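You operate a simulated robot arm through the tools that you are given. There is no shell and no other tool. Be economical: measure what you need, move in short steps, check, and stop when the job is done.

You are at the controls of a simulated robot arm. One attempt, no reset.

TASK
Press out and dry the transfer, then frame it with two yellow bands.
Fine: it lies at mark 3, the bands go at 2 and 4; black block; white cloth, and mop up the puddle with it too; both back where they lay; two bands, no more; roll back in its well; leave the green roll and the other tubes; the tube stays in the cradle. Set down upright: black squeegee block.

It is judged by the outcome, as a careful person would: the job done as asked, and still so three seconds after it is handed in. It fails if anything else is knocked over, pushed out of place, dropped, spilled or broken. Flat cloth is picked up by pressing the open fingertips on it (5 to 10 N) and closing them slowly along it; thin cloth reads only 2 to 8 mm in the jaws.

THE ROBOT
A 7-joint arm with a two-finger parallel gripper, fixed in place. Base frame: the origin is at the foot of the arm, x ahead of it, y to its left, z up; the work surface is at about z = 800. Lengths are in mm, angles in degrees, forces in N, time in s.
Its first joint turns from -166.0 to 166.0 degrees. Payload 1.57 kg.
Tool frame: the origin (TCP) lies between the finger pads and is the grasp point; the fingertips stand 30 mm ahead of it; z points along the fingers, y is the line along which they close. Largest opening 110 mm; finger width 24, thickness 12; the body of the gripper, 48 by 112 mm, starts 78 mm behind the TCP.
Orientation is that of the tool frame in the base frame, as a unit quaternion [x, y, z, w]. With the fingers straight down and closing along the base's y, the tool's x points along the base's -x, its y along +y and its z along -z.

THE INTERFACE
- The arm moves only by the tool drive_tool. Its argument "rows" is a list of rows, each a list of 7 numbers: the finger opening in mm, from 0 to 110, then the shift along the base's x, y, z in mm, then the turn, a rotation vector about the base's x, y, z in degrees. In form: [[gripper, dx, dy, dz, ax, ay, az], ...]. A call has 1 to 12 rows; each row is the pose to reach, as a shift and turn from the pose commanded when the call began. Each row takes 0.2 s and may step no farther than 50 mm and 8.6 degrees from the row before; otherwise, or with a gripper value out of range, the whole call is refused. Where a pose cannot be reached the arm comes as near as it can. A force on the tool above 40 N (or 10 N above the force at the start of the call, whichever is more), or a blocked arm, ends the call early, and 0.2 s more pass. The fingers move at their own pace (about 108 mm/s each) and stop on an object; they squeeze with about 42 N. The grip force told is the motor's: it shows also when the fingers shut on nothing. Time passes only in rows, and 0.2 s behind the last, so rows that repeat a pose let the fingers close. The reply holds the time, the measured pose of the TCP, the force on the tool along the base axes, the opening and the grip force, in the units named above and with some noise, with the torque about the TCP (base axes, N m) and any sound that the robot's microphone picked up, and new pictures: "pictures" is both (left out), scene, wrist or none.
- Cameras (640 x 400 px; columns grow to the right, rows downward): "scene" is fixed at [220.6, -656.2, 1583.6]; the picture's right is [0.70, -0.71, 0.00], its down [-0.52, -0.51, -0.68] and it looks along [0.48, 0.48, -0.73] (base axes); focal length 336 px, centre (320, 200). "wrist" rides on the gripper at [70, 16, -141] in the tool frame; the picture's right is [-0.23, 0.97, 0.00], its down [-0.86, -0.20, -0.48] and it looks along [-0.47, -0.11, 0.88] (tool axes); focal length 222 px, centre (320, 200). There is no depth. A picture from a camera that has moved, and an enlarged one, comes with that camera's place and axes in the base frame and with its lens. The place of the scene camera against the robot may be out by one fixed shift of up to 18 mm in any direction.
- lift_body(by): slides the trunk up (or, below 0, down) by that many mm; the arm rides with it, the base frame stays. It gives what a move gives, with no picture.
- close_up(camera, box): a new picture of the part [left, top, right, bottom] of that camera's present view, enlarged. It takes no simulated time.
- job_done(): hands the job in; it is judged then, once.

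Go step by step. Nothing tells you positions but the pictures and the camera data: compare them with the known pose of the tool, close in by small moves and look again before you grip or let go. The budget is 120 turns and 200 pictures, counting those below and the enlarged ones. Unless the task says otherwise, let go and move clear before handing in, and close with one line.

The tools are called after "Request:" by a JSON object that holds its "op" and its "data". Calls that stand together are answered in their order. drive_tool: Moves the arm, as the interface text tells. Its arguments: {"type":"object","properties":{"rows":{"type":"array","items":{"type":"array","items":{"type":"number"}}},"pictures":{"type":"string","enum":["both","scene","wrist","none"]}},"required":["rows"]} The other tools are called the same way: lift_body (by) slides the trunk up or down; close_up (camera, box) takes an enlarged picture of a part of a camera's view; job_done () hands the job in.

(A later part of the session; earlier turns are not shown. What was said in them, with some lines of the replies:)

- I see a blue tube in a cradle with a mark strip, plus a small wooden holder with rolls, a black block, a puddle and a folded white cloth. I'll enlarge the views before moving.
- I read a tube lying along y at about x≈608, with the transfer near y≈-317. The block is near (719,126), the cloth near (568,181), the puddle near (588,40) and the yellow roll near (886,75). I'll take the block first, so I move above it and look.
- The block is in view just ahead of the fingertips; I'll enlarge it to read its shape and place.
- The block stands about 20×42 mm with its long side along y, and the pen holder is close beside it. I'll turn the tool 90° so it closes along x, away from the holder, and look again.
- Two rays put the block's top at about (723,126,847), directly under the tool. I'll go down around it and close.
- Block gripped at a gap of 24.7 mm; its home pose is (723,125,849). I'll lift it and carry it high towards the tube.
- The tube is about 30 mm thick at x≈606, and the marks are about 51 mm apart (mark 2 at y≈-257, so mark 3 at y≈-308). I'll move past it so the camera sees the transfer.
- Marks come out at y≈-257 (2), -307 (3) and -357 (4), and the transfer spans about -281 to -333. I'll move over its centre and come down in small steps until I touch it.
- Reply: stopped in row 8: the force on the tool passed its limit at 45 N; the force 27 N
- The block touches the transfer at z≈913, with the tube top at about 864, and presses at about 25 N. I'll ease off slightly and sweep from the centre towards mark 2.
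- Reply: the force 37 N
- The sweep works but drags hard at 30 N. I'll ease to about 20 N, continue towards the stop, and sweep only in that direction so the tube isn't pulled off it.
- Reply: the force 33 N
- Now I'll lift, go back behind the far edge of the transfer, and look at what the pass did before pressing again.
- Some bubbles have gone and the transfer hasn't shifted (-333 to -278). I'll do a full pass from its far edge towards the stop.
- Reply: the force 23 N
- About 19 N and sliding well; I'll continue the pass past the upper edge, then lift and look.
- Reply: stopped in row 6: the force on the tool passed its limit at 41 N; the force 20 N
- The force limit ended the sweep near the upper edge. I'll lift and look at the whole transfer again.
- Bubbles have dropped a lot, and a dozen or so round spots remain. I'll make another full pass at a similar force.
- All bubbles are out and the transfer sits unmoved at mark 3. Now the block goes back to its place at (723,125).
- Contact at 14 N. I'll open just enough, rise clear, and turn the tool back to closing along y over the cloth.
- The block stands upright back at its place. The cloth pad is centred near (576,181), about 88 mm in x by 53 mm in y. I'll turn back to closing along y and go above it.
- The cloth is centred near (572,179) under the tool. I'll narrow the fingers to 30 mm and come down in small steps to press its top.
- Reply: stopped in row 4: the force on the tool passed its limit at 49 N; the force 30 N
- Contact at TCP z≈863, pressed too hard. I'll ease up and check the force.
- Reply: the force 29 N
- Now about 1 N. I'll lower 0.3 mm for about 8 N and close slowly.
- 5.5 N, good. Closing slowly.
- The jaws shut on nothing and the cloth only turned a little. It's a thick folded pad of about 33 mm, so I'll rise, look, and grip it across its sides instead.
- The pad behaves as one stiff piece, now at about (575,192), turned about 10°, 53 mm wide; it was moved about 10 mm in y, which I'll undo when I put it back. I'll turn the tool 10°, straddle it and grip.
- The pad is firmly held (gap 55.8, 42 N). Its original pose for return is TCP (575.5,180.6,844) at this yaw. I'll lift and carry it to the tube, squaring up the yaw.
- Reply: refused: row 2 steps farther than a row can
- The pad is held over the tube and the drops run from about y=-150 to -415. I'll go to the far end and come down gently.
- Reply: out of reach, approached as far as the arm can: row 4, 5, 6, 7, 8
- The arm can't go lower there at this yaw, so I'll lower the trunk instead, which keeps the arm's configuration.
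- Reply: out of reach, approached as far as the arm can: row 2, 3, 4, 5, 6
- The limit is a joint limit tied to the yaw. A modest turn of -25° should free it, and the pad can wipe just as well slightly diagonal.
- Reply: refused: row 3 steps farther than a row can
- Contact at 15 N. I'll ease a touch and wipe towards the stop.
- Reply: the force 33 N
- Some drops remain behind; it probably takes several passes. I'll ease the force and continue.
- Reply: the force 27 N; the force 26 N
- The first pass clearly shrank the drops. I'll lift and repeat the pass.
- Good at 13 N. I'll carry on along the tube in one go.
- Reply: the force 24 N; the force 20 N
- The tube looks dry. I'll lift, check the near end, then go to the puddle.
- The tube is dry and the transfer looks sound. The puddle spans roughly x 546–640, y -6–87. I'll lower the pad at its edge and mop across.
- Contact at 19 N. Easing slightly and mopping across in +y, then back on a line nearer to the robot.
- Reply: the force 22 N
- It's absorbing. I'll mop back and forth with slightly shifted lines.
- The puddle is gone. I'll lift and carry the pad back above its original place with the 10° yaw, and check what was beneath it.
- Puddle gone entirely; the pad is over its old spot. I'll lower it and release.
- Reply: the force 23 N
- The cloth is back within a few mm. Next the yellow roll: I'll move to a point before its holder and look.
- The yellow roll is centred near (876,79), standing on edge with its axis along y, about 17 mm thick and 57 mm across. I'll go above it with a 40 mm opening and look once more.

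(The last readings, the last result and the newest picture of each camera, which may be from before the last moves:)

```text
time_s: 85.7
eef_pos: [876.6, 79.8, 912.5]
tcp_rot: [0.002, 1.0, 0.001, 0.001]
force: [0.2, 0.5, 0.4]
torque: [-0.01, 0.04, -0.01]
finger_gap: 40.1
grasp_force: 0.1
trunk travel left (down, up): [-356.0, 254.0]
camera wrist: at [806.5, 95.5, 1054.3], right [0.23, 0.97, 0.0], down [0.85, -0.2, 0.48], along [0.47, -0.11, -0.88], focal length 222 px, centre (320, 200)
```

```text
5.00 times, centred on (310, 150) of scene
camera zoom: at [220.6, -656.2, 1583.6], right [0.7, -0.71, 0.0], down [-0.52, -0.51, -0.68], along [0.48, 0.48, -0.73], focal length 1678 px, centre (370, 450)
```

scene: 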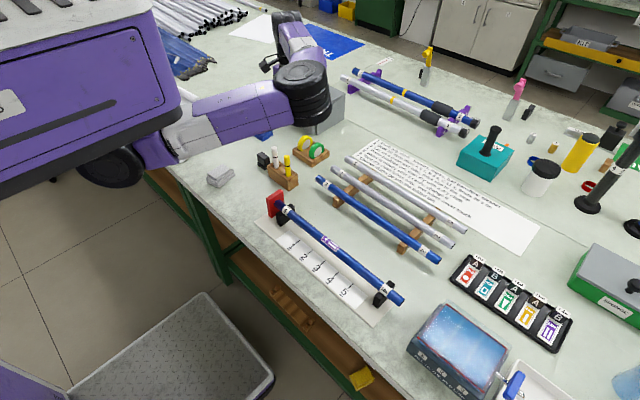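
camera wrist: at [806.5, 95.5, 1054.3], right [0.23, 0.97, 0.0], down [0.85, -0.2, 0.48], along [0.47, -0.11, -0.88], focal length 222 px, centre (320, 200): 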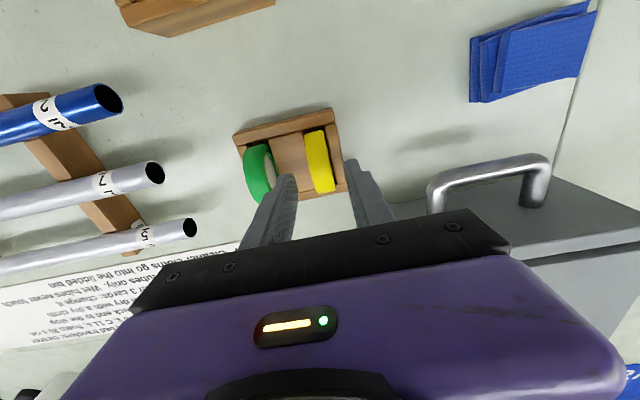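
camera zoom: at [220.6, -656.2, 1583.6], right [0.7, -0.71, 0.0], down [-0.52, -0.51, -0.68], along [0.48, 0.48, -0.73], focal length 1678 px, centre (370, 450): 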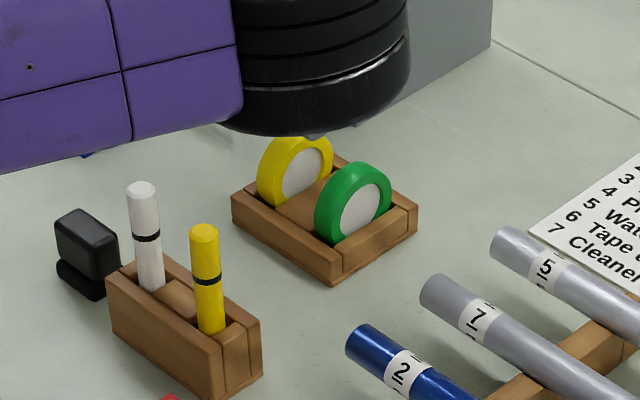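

Refined: roll centre (881,79.5), radius about 31, top at about z 867. I'll go down with the tips staying above the wood and close.

Request:
{"op": "drive_tool", "data": {"rows": [[40, 4.5, 0, -20, 0, 0, 0], [40, 4.5, 0, -40, 0, 0, 0], [40, 4.5, 0, -46, 0, 0, 0], [40, 4.5, 0, -46, 0, 0, 0], [30, 4.5, 0, -46, 0, 0, 0], [22, 4.5, 0, -46, 0, 0, 0], [14, 4.5, 0, -46, 0, 0, 0], [8, 4.5, 0, -46, 0, 0, 0], [8, 4.5, 0, -46, 0, 0, 0]], "pictures": "wrist"}}

Request:
{"op": "close_up", "data": {"camera": "wrist", "box": [240, 80, 420, 220]}}

```text
time_s: 87.7
eef_pos: [881.4, 79.1, 866.2]
tcp_rot: [0.002, 1.0, 0.0, 0.002]
force: [-0.4, -0.4, 0.1]
torque: [-0.05, 0.0, -0.03]
finger_gap: 16.7
grasp_force: 31.6
trunk travel left (down, up): [-356.0, 254.0]
camera wrist: at [811.0, 95.2, 1008.8], right [0.23, 0.97, 0.0], down [0.85, -0.2, 0.48], along [0.47, -0.11, -0.88], focal length 222 px, centre (320, 200)
```

wrist: 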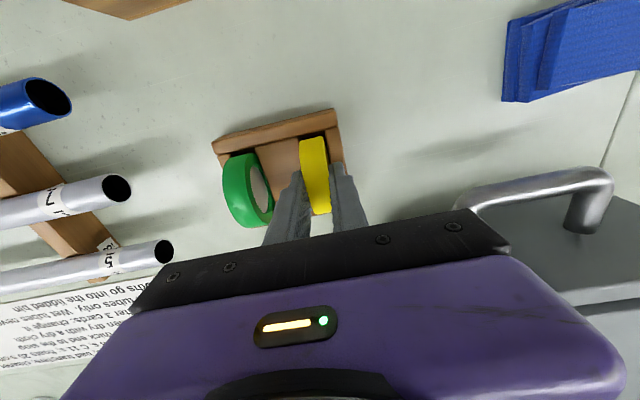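

```text
2.86 times, centred on (330, 150) of wrist
camera zoom: at [811.0, 95.2, 1008.8], right [0.23, 0.97, 0.0], down [0.85, -0.2, 0.48], along [0.47, -0.11, -0.88], focal length 635 px, centre (291, 343)
```

zoom: 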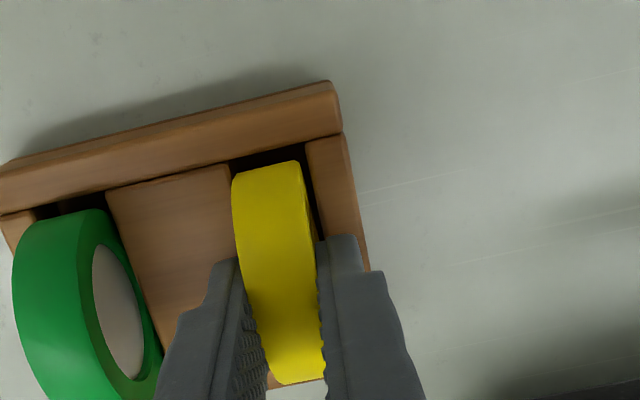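

Roll gripped at 16.7 mm; its home pose is (881.4,79.1,866.2). I'll lift it straight out and carry it high to above mark 2.

Request:
{"op": "drive_tool", "data": {"rows": [[8, 0, 0, 25, 0, 0, 0], [8, 0, 0, 60, 0, 0, 0], [8, 0, 0, 100, 0, 0, 0], [8, 0, 0, 130, 0, 0, 0], [8, -30, -37, 130, 0, 0, 0], [8, -60, -74, 130, 0, 0, 0], [8, -90, -111, 130, 0, 0, 0], [8, -120, -148, 130, 0, 0, 0], [8, -150, -185, 130, 0, 0, 0], [8, -180, -222, 130, 0, 0, 0], [8, -210, -259, 130, 0, 0, 0], [8, -240, -296, 130, 0, 0, 0]], "pictures": "none"}}

Request:
{"op": "drive_tool", "data": {"rows": [[8, -25, -30, 0, 0, 0, 0], [8, -35, -40, 0, 0, 0, 0], [8, -35, -40, 0, 0, 0, 0]], "pictures": "wrist"}}

Request:
{"op": "close_up", "data": {"camera": "wrist", "box": [200, 60, 440, 220]}}

Request:
{"op": "close_up", "data": {"camera": "scene", "box": [250, 160, 390, 290]}}

```text
time_s: 90.2
eef_pos: [640.1, -215.7, 996.5]
tcp_rot: [0.0, 1.0, 0.001, 0.001]
force: [0.6, 0.6, -0.6]
torque: [-0.02, 0.06, 0.02]
finger_gap: 16.4
grasp_force: 32.1
trunk travel left (down, up): [-356.0, 254.0]
```

```text
time_s: 91.0
eef_pos: [606.7, -255.8, 998.1]
tcp_rot: [0.002, 1.0, 0.001, 0.001]
force: [-0.1, -0.9, 0.6]
torque: [-0.01, 0.01, 0.0]
finger_gap: 16.6
grasp_force: 31.8
trunk travel left (down, up): [-356.0, 254.0]
camera wrist: at [536.3, -241.3, 1138.9], right [0.23, 0.97, 0.0], down [0.85, -0.2, 0.48], along [0.47, -0.11, -0.88], focal length 222 px, centre (320, 200)
```

wrist: 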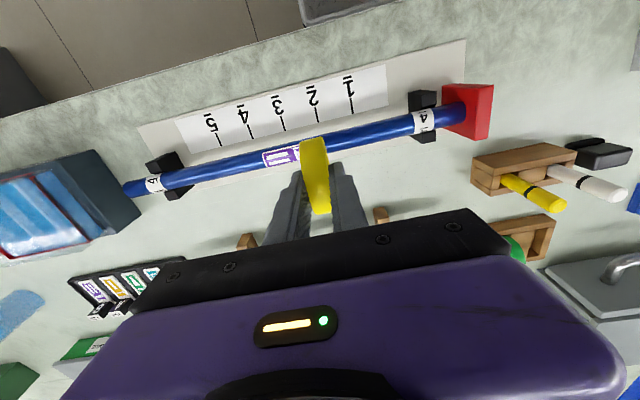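

```text
2.50 times, centred on (320, 140) of wrist
camera zoom: at [536.3, -241.3, 1138.9], right [0.23, 0.97, 0.0], down [0.85, -0.2, 0.48], along [0.47, -0.11, -0.88], focal length 555 px, centre (320, 350)
```

zoom: 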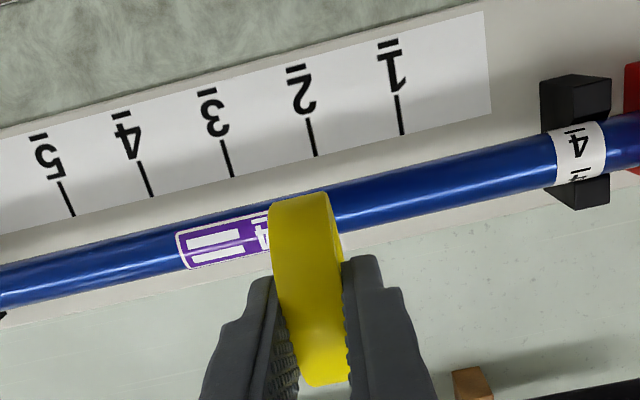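

```text
3.08 times, centred on (320, 225) of scene
camera zoom: at [220.6, -656.2, 1583.6], right [0.7, -0.71, 0.0], down [-0.52, -0.51, -0.68], along [0.48, 0.48, -0.73], focal length 1032 px, centre (320, 123)
```

zoom: 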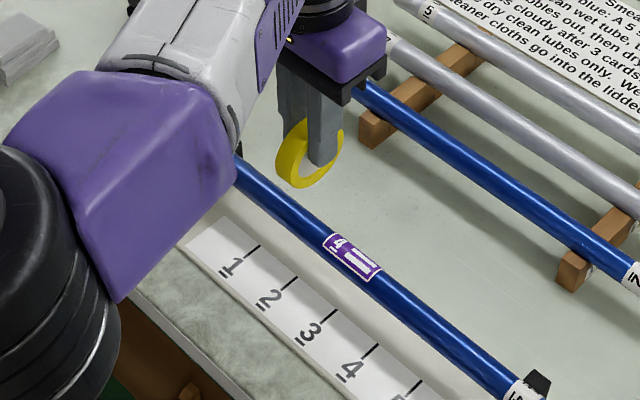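

The marks are confirmed at y=-257 (2) and -358 (4). I'll lower the roll onto the tube at mark 2 in small steps.

Request:
{"op": "drive_tool", "data": {"rows": [[8, 0, -1, -40, 0, 0, 0], [8, 0, -1, -60, 0, 0, 0], [8, 0, -1, -65, 0, 0, 0], [8, 0, -1, -68, 0, 0, 0], [8, 0, -1, -70, 0, 0, 0], [8, 0, -1, -71, 0, 0, 0], [8, 0, -1, -71, 0, 0, 0]], "pictures": "wrist"}}

Request:
{"op": "close_up", "data": {"camera": "scene", "box": [270, 180, 370, 260]}}

```text
time_s: 92.7
eef_pos: [607.6, -257.8, 926.8]
tcp_rot: [0.002, 1.0, 0.0, 0.002]
force: [-0.1, -0.8, 16.7]
torque: [-0.05, -0.08, -0.02]
finger_gap: 16.6
grasp_force: 31.6
trunk travel left (down, up): [-356.0, 254.0]
camera wrist: at [536.1, -242.0, 1068.3], right [0.23, 0.97, 0.0], down [0.85, -0.2, 0.48], along [0.47, -0.11, -0.88], focal length 222 px, centre (320, 200)
```

wrist: 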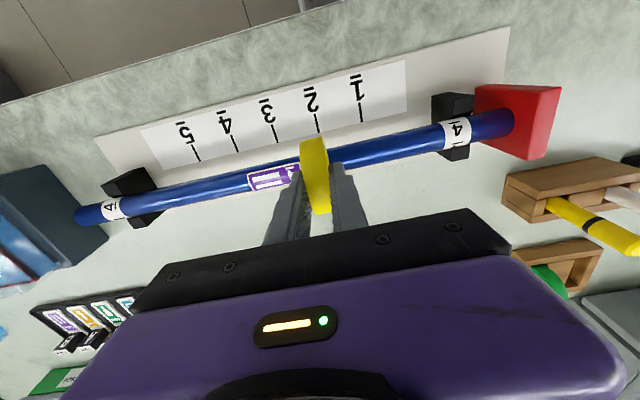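

```text
5.00 times, centred on (320, 220) of scene
camera zoom: at [220.6, -656.2, 1583.6], right [0.7, -0.71, 0.0], down [-0.52, -0.51, -0.68], along [0.48, 0.48, -0.73], focal length 1678 px, centre (320, 100)
```

zoom: 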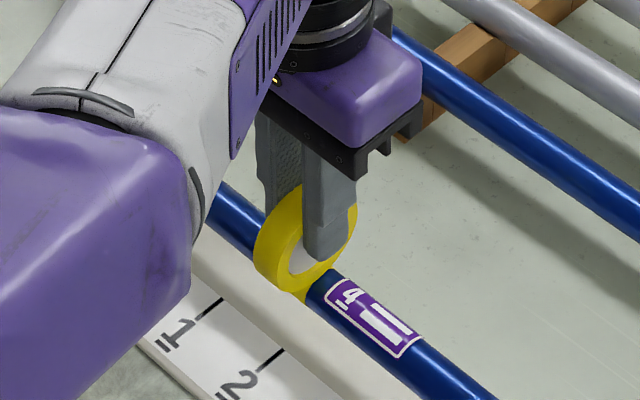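

The roll touches the tube at mark 2 with 17 N. I'll lift straight up and see whether a band was laid.

Request:
{"op": "drive_tool", "data": {"rows": [[8, 0, 0, 0, 0, 0, 0], [8, 0, 0, 10, 0, 0, 0], [8, 0, 0, 45, 0, 0, 0], [8, 25, 0, 80, 0, 0, 0], [8, 60, 0, 85, 0, 0, 0], [8, 60, 0, 85, 0, 0, 0]], "pictures": "wrist"}}

Request:
{"op": "close_up", "data": {"camera": "wrist", "box": [200, 60, 440, 220]}}

Request:
{"op": "close_up", "data": {"camera": "scene", "box": [270, 180, 370, 260]}}

```text
time_s: 94.0
eef_pos: [665.7, -256.4, 1011.2]
tcp_rot: [0.001, 1.0, 0.001, 0.001]
force: [-0.2, -0.1, -0.1]
torque: [-0.01, -0.01, 0.02]
finger_gap: 16.8
grasp_force: 31.7
trunk travel left (down, up): [-356.0, 254.0]
camera wrist: at [596.3, -241.3, 1153.5], right [0.23, 0.97, 0.0], down [0.85, -0.2, 0.48], along [0.47, -0.11, -0.88], focal length 222 px, centre (320, 200)
```

wrist: 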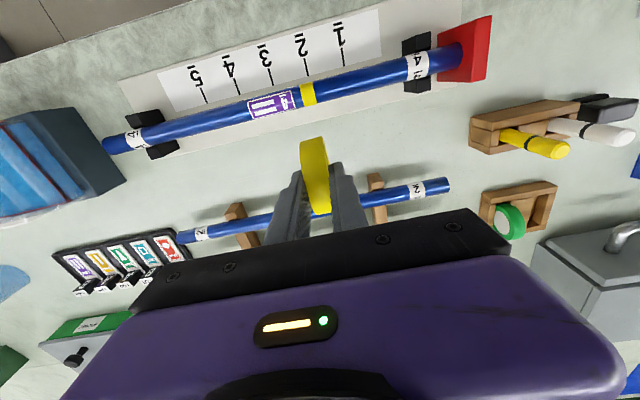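

```text
2.50 times, centred on (320, 140) of wrist
camera zoom: at [596.3, -241.3, 1153.5], right [0.23, 0.97, 0.0], down [0.85, -0.2, 0.48], along [0.47, -0.11, -0.88], focal length 555 px, centre (320, 350)
```

zoom: 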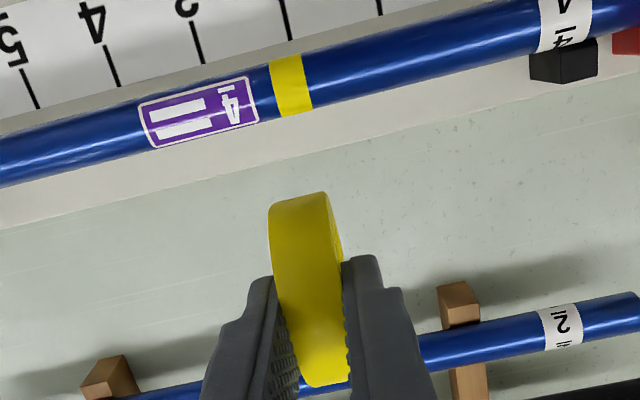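

```text
5.00 times, centred on (320, 220) of scene
camera zoom: at [220.6, -656.2, 1583.6], right [0.7, -0.71, 0.0], down [-0.52, -0.51, -0.68], along [0.48, 0.48, -0.73], focal length 1678 px, centre (320, 100)
```

zoom: 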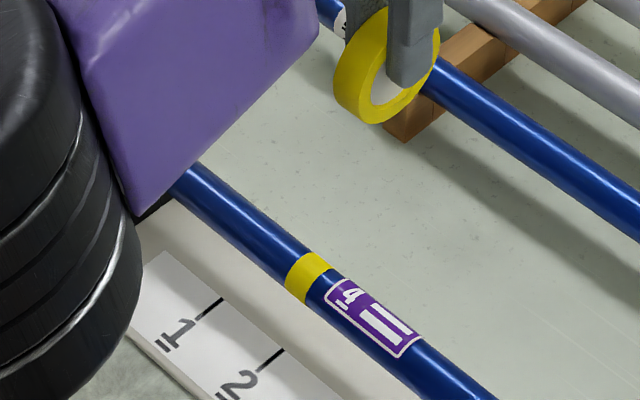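

A neat yellow band is on the tube at mark 2. Now I'll do the same at mark 4 (y=-357).

Request:
{"op": "drive_tool", "data": {"rows": [[8, 0, -35, 0, 0, 0, 0], [8, 0, -70, 0, 0, 0, 0], [8, 0, -101, 0, 0, 0, 0], [8, -40, -101, 0, 0, 0, 0], [8, -60, -101, -10, 0, 0, 0], [8, -60, -101, -40, 0, 0, 0], [8, -60, -101, -70, 0, 0, 0], [8, -60, -101, -70, 0, 0, 0]], "pictures": "wrist"}}

Request:
{"op": "close_up", "data": {"camera": "wrist", "box": [200, 60, 440, 220]}}

```text
time_s: 95.8
eef_pos: [605.1, -358.5, 940.3]
tcp_rot: [0.002, 1.0, 0.001, 0.001]
force: [-0.4, 0.2, 0.3]
torque: [-0.02, 0.02, 0.01]
finger_gap: 16.6
grasp_force: 31.9
trunk travel left (down, up): [-356.0, 254.0]
camera wrist: at [535.9, -342.1, 1082.5], right [0.23, 0.97, 0.0], down [0.85, -0.2, 0.48], along [0.47, -0.11, -0.88], focal length 222 px, centre (320, 200)
```

wrist: 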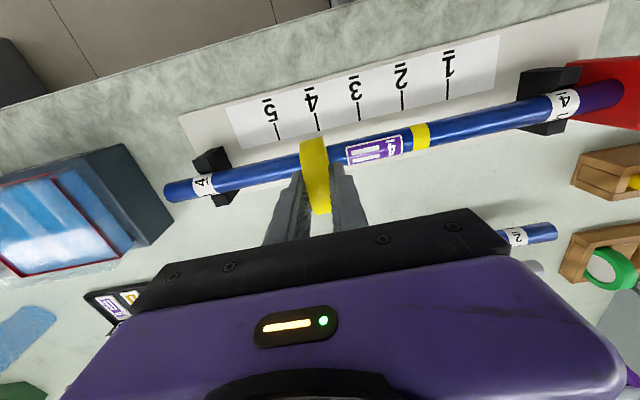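

```text
2.50 times, centred on (320, 140) of wrist
camera zoom: at [535.9, -342.1, 1082.5], right [0.23, 0.97, 0.0], down [0.85, -0.2, 0.48], along [0.47, -0.11, -0.88], focal length 555 px, centre (320, 350)
```

zoom: 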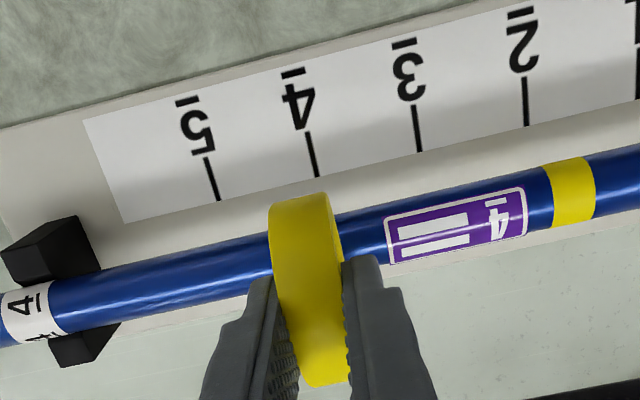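

Request:
{"op": "drive_tool", "data": {"rows": [[8, 1, 0.7, -5, 0, 0, 0], [8, 1, 0.7, -9, 0, 0, 0], [8, 1, 0.7, -11, 0, 0, 0], [8, 1, 0.7, -12.5, 0, 0, 0], [8, 1, 0.7, -13.5, 0, 0, 0], [8, 1, 0.7, -14.2, 0, 0, 0], [8, 1, 0.7, -14.2, 0, 0, 0]], "pictures": "none"}}

```text
time_s: 97.5
eef_pos: [607.0, -357.9, 926.4]
tcp_rot: [0.002, 1.0, 0.0, 0.001]
force: [0.2, 0.3, 0.4]
torque: [0.0, 0.01, -0.03]
finger_gap: 16.7
grasp_force: 32.0
trunk travel left (down, up): [-356.0, 254.0]
```

Request:
{"op": "drive_tool", "data": {"rows": [[8, 0, 0, -0.8, 0, 0, 0], [8, 0, 0, -1.4, 0, 0, 0], [8, 0, 0, -1.4, 0, 0, 0]], "pictures": "none"}}

```text
time_s: 98.2
eef_pos: [606.6, -358.5, 926.8]
tcp_rot: [0.002, 1.0, 0.0, 0.001]
force: [-1.5, 0.8, 9.2]
torque: [0.05, 0.05, 0.02]
finger_gap: 16.7
grasp_force: 31.4
trunk travel left (down, up): [-356.0, 254.0]
```

Request:
{"op": "drive_tool", "data": {"rows": [[8, 0, 0, -0.4, 0, 0, 0], [8, 0, 0, -0.4, 0, 0, 0]], "pictures": "none"}}

Request:
{"op": "drive_tool", "data": {"rows": [[8, 0, 0, 10, 0, 0, 0], [8, 0, 0, 45, 0, 0, 0], [8, 25, 0, 80, 0, 0, 0], [8, 60, 0, 90, 0, 0, 0], [8, 60, 0, 90, 0, 0, 0]], "pictures": "wrist"}}

Request:
{"op": "close_up", "data": {"camera": "scene", "box": [290, 190, 410, 290]}}

```text
time_s: 98.8
eef_pos: [607.5, -357.8, 925.0]
tcp_rot: [0.002, 1.0, 0.0, 0.002]
force: [0.7, -0.5, 18.7]
torque: [0.0, -0.09, -0.04]
finger_gap: 16.7
grasp_force: 31.7
trunk travel left (down, up): [-356.0, 254.0]
```

```text
time_s: 100.0
eef_pos: [667.1, -356.8, 1014.7]
tcp_rot: [0.002, 1.0, 0.0, 0.0]
force: [-0.4, 0.3, -1.0]
torque: [0.03, -0.01, 0.01]
finger_gap: 16.7
grasp_force: 31.8
trunk travel left (down, up): [-356.0, 254.0]
camera wrist: at [596.8, -341.8, 1157.3], right [0.23, 0.97, 0.0], down [0.85, -0.2, 0.48], along [0.47, -0.11, -0.88], focal length 222 px, centre (320, 200)
```

wrist: 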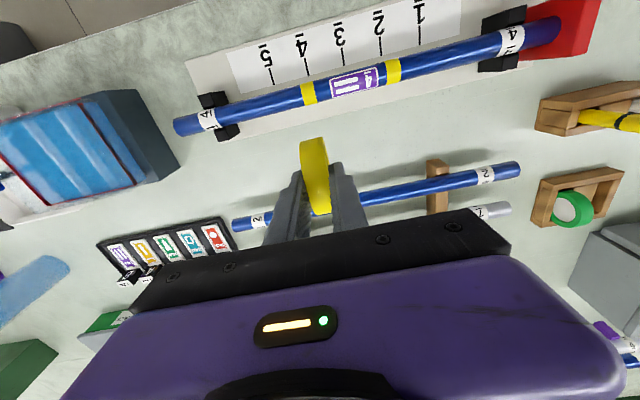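

```text
4.00 times, centred on (350, 240) of scene
camera zoom: at [220.6, -656.2, 1583.6], right [0.7, -0.71, 0.0], down [-0.52, -0.51, -0.68], along [0.48, 0.48, -0.73], focal length 1342 px, centre (200, 40)
```

zoom: 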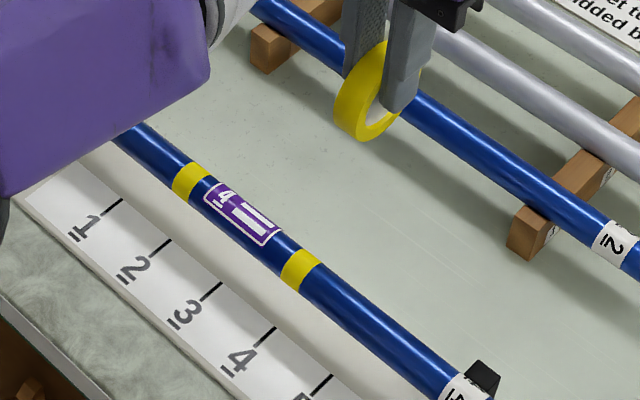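

Both bands are in place on either side of the transfer. Now I'll carry the roll back above its well.

Request:
{"op": "drive_tool", "data": {"rows": [[8, 19, 39, 0, 0, 0, 0], [8, 39, 79, 0, 0, 0, 0], [8, 58, 119, 0, 0, 0, 0], [8, 78, 158, 0, 0, 0, 0], [8, 97, 198, 0, 0, 0, 0], [8, 117, 238, 0, 0, 0, 0], [8, 136, 277, 0, 0, 0, 0], [8, 156, 317, 0, 0, 0, 0], [8, 175, 357, 0, 0, 0, 0], [8, 195, 396, 0, 0, 0, 0], [8, 214.3, 435.9, -10, 0, 0, 0], [8, 214.3, 435.9, -50, 0, 0, 0]], "pictures": "none"}}

Request:
{"op": "drive_tool", "data": {"rows": [[8, 0, 0, -20, 0, 0, 0], [8, 0, 0, -40, 0, 0, 0], [8, 0, 0, -40, 0, 0, 0]], "pictures": "wrist"}}

Request:
{"op": "close_up", "data": {"camera": "wrist", "box": [240, 80, 420, 220]}}

Request:
{"op": "close_up", "data": {"camera": "scene", "box": [260, 110, 360, 190]}}

```text
time_s: 102.7
eef_pos: [879.7, 78.9, 966.2]
tcp_rot: [0.003, 1.0, 0.0, 0.001]
force: [-0.2, 0.4, -0.8]
torque: [0.0, -0.06, 0.01]
finger_gap: 16.7
grasp_force: 31.5
trunk travel left (down, up): [-356.0, 254.0]
```

```text
time_s: 103.5
eef_pos: [879.9, 78.3, 925.4]
tcp_rot: [0.002, 1.0, 0.001, 0.001]
force: [0.5, -0.4, -0.4]
torque: [0.0, 0.0, -0.02]
finger_gap: 16.5
grasp_force: 32.2
trunk travel left (down, up): [-356.0, 254.0]
camera wrist: at [810.4, 94.0, 1067.1], right [0.23, 0.97, 0.0], down [0.85, -0.2, 0.48], along [0.47, -0.11, -0.88], focal length 222 px, centre (320, 200)
```

wrist: 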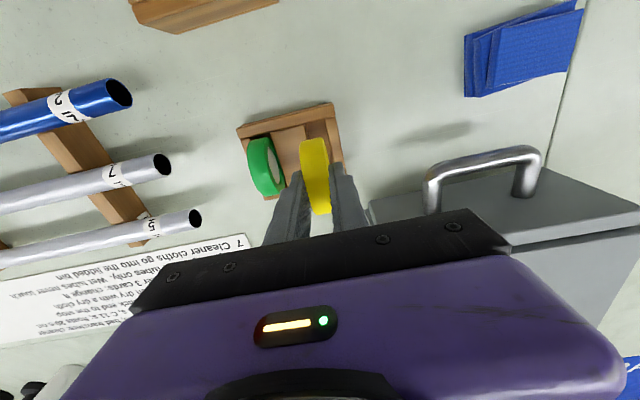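

```text
2.86 times, centred on (330, 150) of wrist
camera zoom: at [810.4, 94.0, 1067.1], right [0.23, 0.97, 0.0], down [0.85, -0.2, 0.48], along [0.47, -0.11, -0.88], focal length 635 px, centre (291, 343)
```

zoom: 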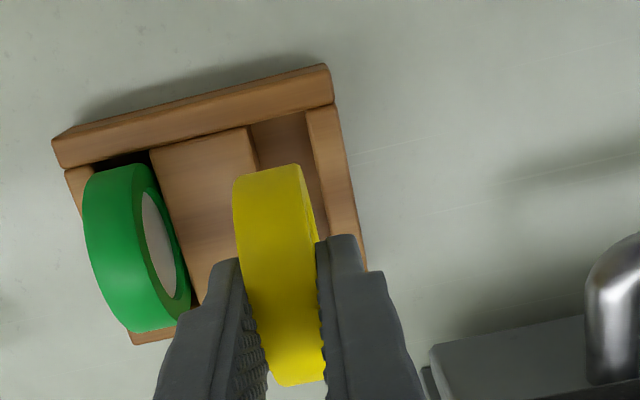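

```text
5.00 times, centred on (310, 150) of scene
camera zoom: at [220.6, -656.2, 1583.6], right [0.7, -0.71, 0.0], down [-0.52, -0.51, -0.68], along [0.48, 0.48, -0.73], focal length 1678 px, centre (370, 450)
```

zoom: 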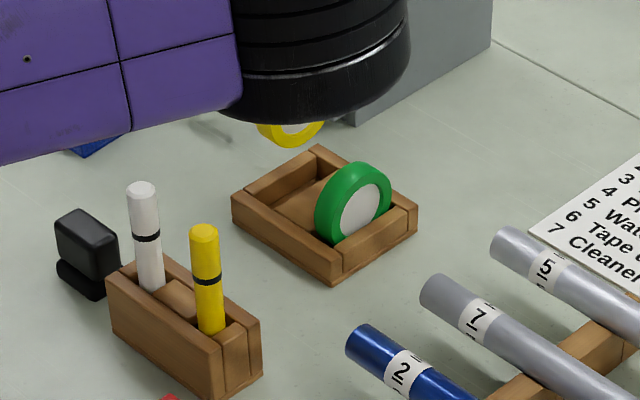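

The slot has about 3 mm of play on each side, and I have the original gripping pose to return to. Lowering in steps.

Request:
{"op": "drive_tool", "data": {"rows": [[8, 1.2, 0.5, -20, 0, 0, 0], [8, 1.2, 0.5, -30, 0, 0, 0], [8, 1.2, 0.5, -40, 0, 0, 0], [8, 1.2, 0.5, -50, 0, 0, 0], [8, 1.2, 0.5, -55, 0, 0, 0], [8, 1.2, 0.5, -57.5, 0, 0, 0], [8, 1.2, 0.5, -57.5, 0, 0, 0]], "pictures": "wrist"}}

Request:
{"op": "close_up", "data": {"camera": "wrist", "box": [240, 80, 420, 220]}}

```text
time_s: 105.0
eef_pos: [882.0, 78.9, 867.2]
tcp_rot: [0.002, 1.0, 0.001, 0.001]
force: [0.6, -0.1, -0.6]
torque: [0.0, 0.0, 0.04]
finger_gap: 16.6
grasp_force: 32.1
trunk travel left (down, up): [-356.0, 254.0]
camera wrist: at [812.6, 94.6, 1009.2], right [0.23, 0.97, 0.0], down [0.85, -0.2, 0.48], along [0.47, -0.11, -0.88], focal length 222 px, centre (320, 200)
```

wrist: 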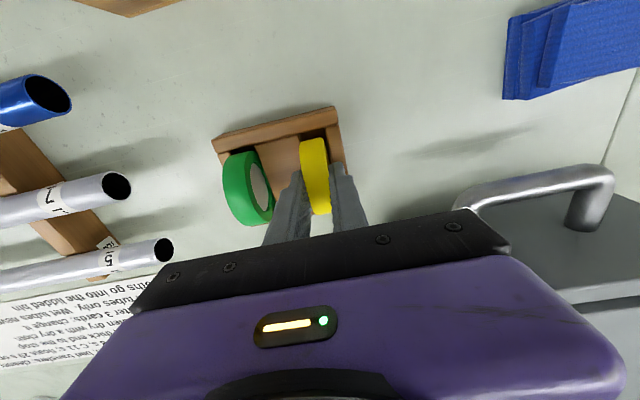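

```text
2.86 times, centred on (330, 150) of wrist
camera zoom: at [812.6, 94.6, 1009.2], right [0.23, 0.97, 0.0], down [0.85, -0.2, 0.48], along [0.47, -0.11, -0.88], focal length 635 px, centre (291, 343)
```

zoom: 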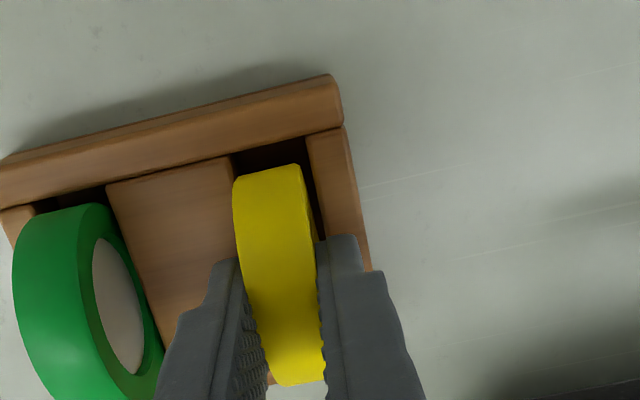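

The view almost matches the pick-up one. I'll lower the last bit until it touches the floor of the well.

Request:
{"op": "drive_tool", "data": {"rows": [[8, -0.8, 0, -0.8, 0, 0, 0], [8, -0.8, 0, -1.4, 0, 0, 0], [8, -0.8, 0, -1.4, 0, 0, 0]], "pictures": "none"}}

```text
time_s: 105.8
eef_pos: [882.2, 79.1, 866.2]
tcp_rot: [0.001, 1.0, 0.001, 0.002]
force: [1.0, 0.0, 4.8]
torque: [0.01, -0.06, 0.03]
finger_gap: 16.7
grasp_force: 31.9
trunk travel left (down, up): [-356.0, 254.0]
```

Contact at 5 N. I'll open gently to 36 mm, keeping clear of the green roll, and rise.

Request:
{"op": "drive_tool", "data": {"rows": [[24, 0, 0, 0, 0, 0, 0], [36, 0, 0, 0, 0, 0, 0], [38, 0, 0, 0, 0, 0, 0], [38, 0, 0, 25, 0, 0, 0], [38, 0, 0, 65, 0, 0, 0], [38, 0, 0, 110, 0, 0, 0], [38, -40, 0, 140, 0, 0, 0], [38, -40, 0, 140, 0, 0, 0]], "pictures": "both"}}

Request:
{"op": "close_up", "data": {"camera": "wrist", "box": [240, 80, 420, 220]}}

Request:
{"op": "close_up", "data": {"camera": "scene", "box": [200, 110, 340, 220]}}

Request:
{"op": "close_up", "data": {"camera": "scene", "box": [260, 180, 420, 310]}}

```text
time_s: 107.7
eef_pos: [841.6, 77.4, 1005.4]
tcp_rot: [0.001, 1.0, 0.001, 0.001]
force: [-0.4, -0.2, -0.2]
torque: [0.02, 0.0, -0.01]
finger_gap: 37.9
grasp_force: 0.0
trunk travel left (down, up): [-356.0, 254.0]
camera wrist: at [771.1, 92.7, 1148.4], right [0.23, 0.97, 0.0], down [0.85, -0.2, 0.48], along [0.47, -0.11, -0.88], focal length 222 px, centre (320, 200)
```

scene: 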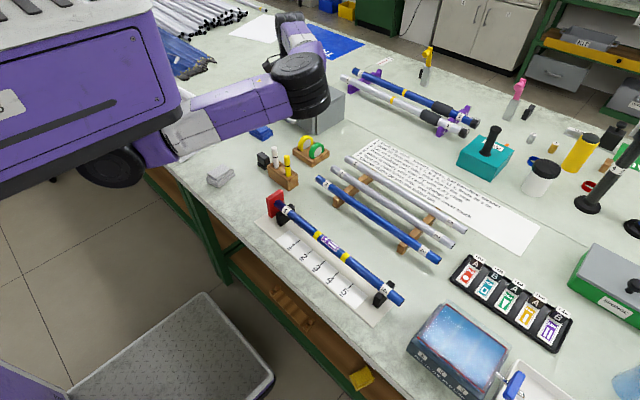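
wrist: 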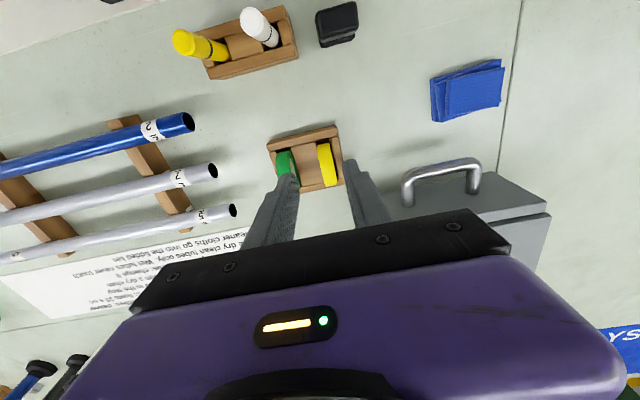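

```text
2.86 times, centred on (330, 150) of wrist
camera zoom: at [771.1, 92.7, 1148.4], right [0.23, 0.97, 0.0], down [0.85, -0.2, 0.48], along [0.47, -0.11, -0.88], focal length 635 px, centre (291, 343)
```

zoom: 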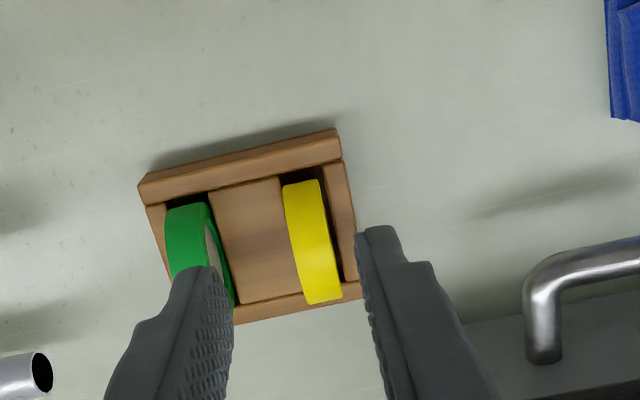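

```text
3.64 times, centred on (270, 165) of scene
camera zoom: at [220.6, -656.2, 1583.6], right [0.7, -0.71, 0.0], down [-0.52, -0.51, -0.68], along [0.48, 0.48, -0.73], focal length 1220 px, centre (502, 327)
```

zoom: 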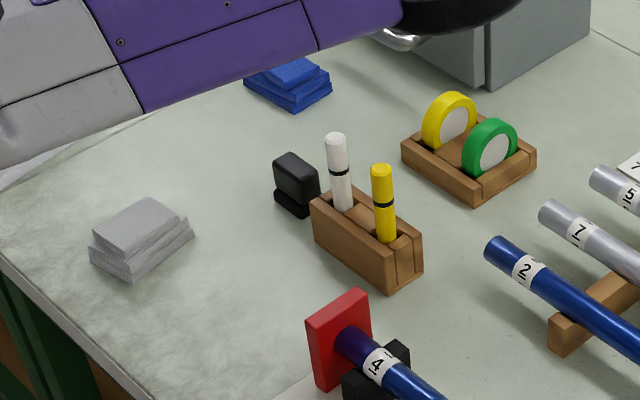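

```text
3.08 times, centred on (340, 245) of scene
camera zoom: at [220.6, -656.2, 1583.6], right [0.7, -0.71, 0.0], down [-0.52, -0.51, -0.68], along [0.48, 0.48, -0.73], focal length 1032 px, centre (258, 62)
```

zoom: 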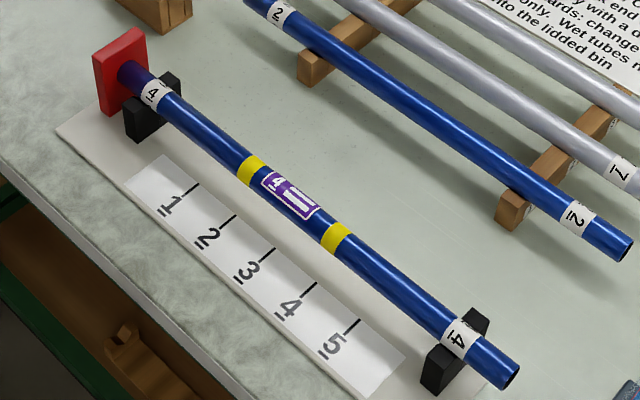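

The transfer is smooth and dry at mark 3 and the yellow bands are at 2 and 4. The puddle is gone, and the block, cloth and roll are back in place with the tube still in its cradle. I'm handing in.

Request:
{"op": "job_done", "data": {}}

```text
The job is handed in.
```

The transfer at mark 3 is pressed out and dried, with yellow bands at marks 2 and 4. The puddle is mopped up; the block is upright in its place, the cloth is within about 5 mm of where it lay, and the roll is back in its well.
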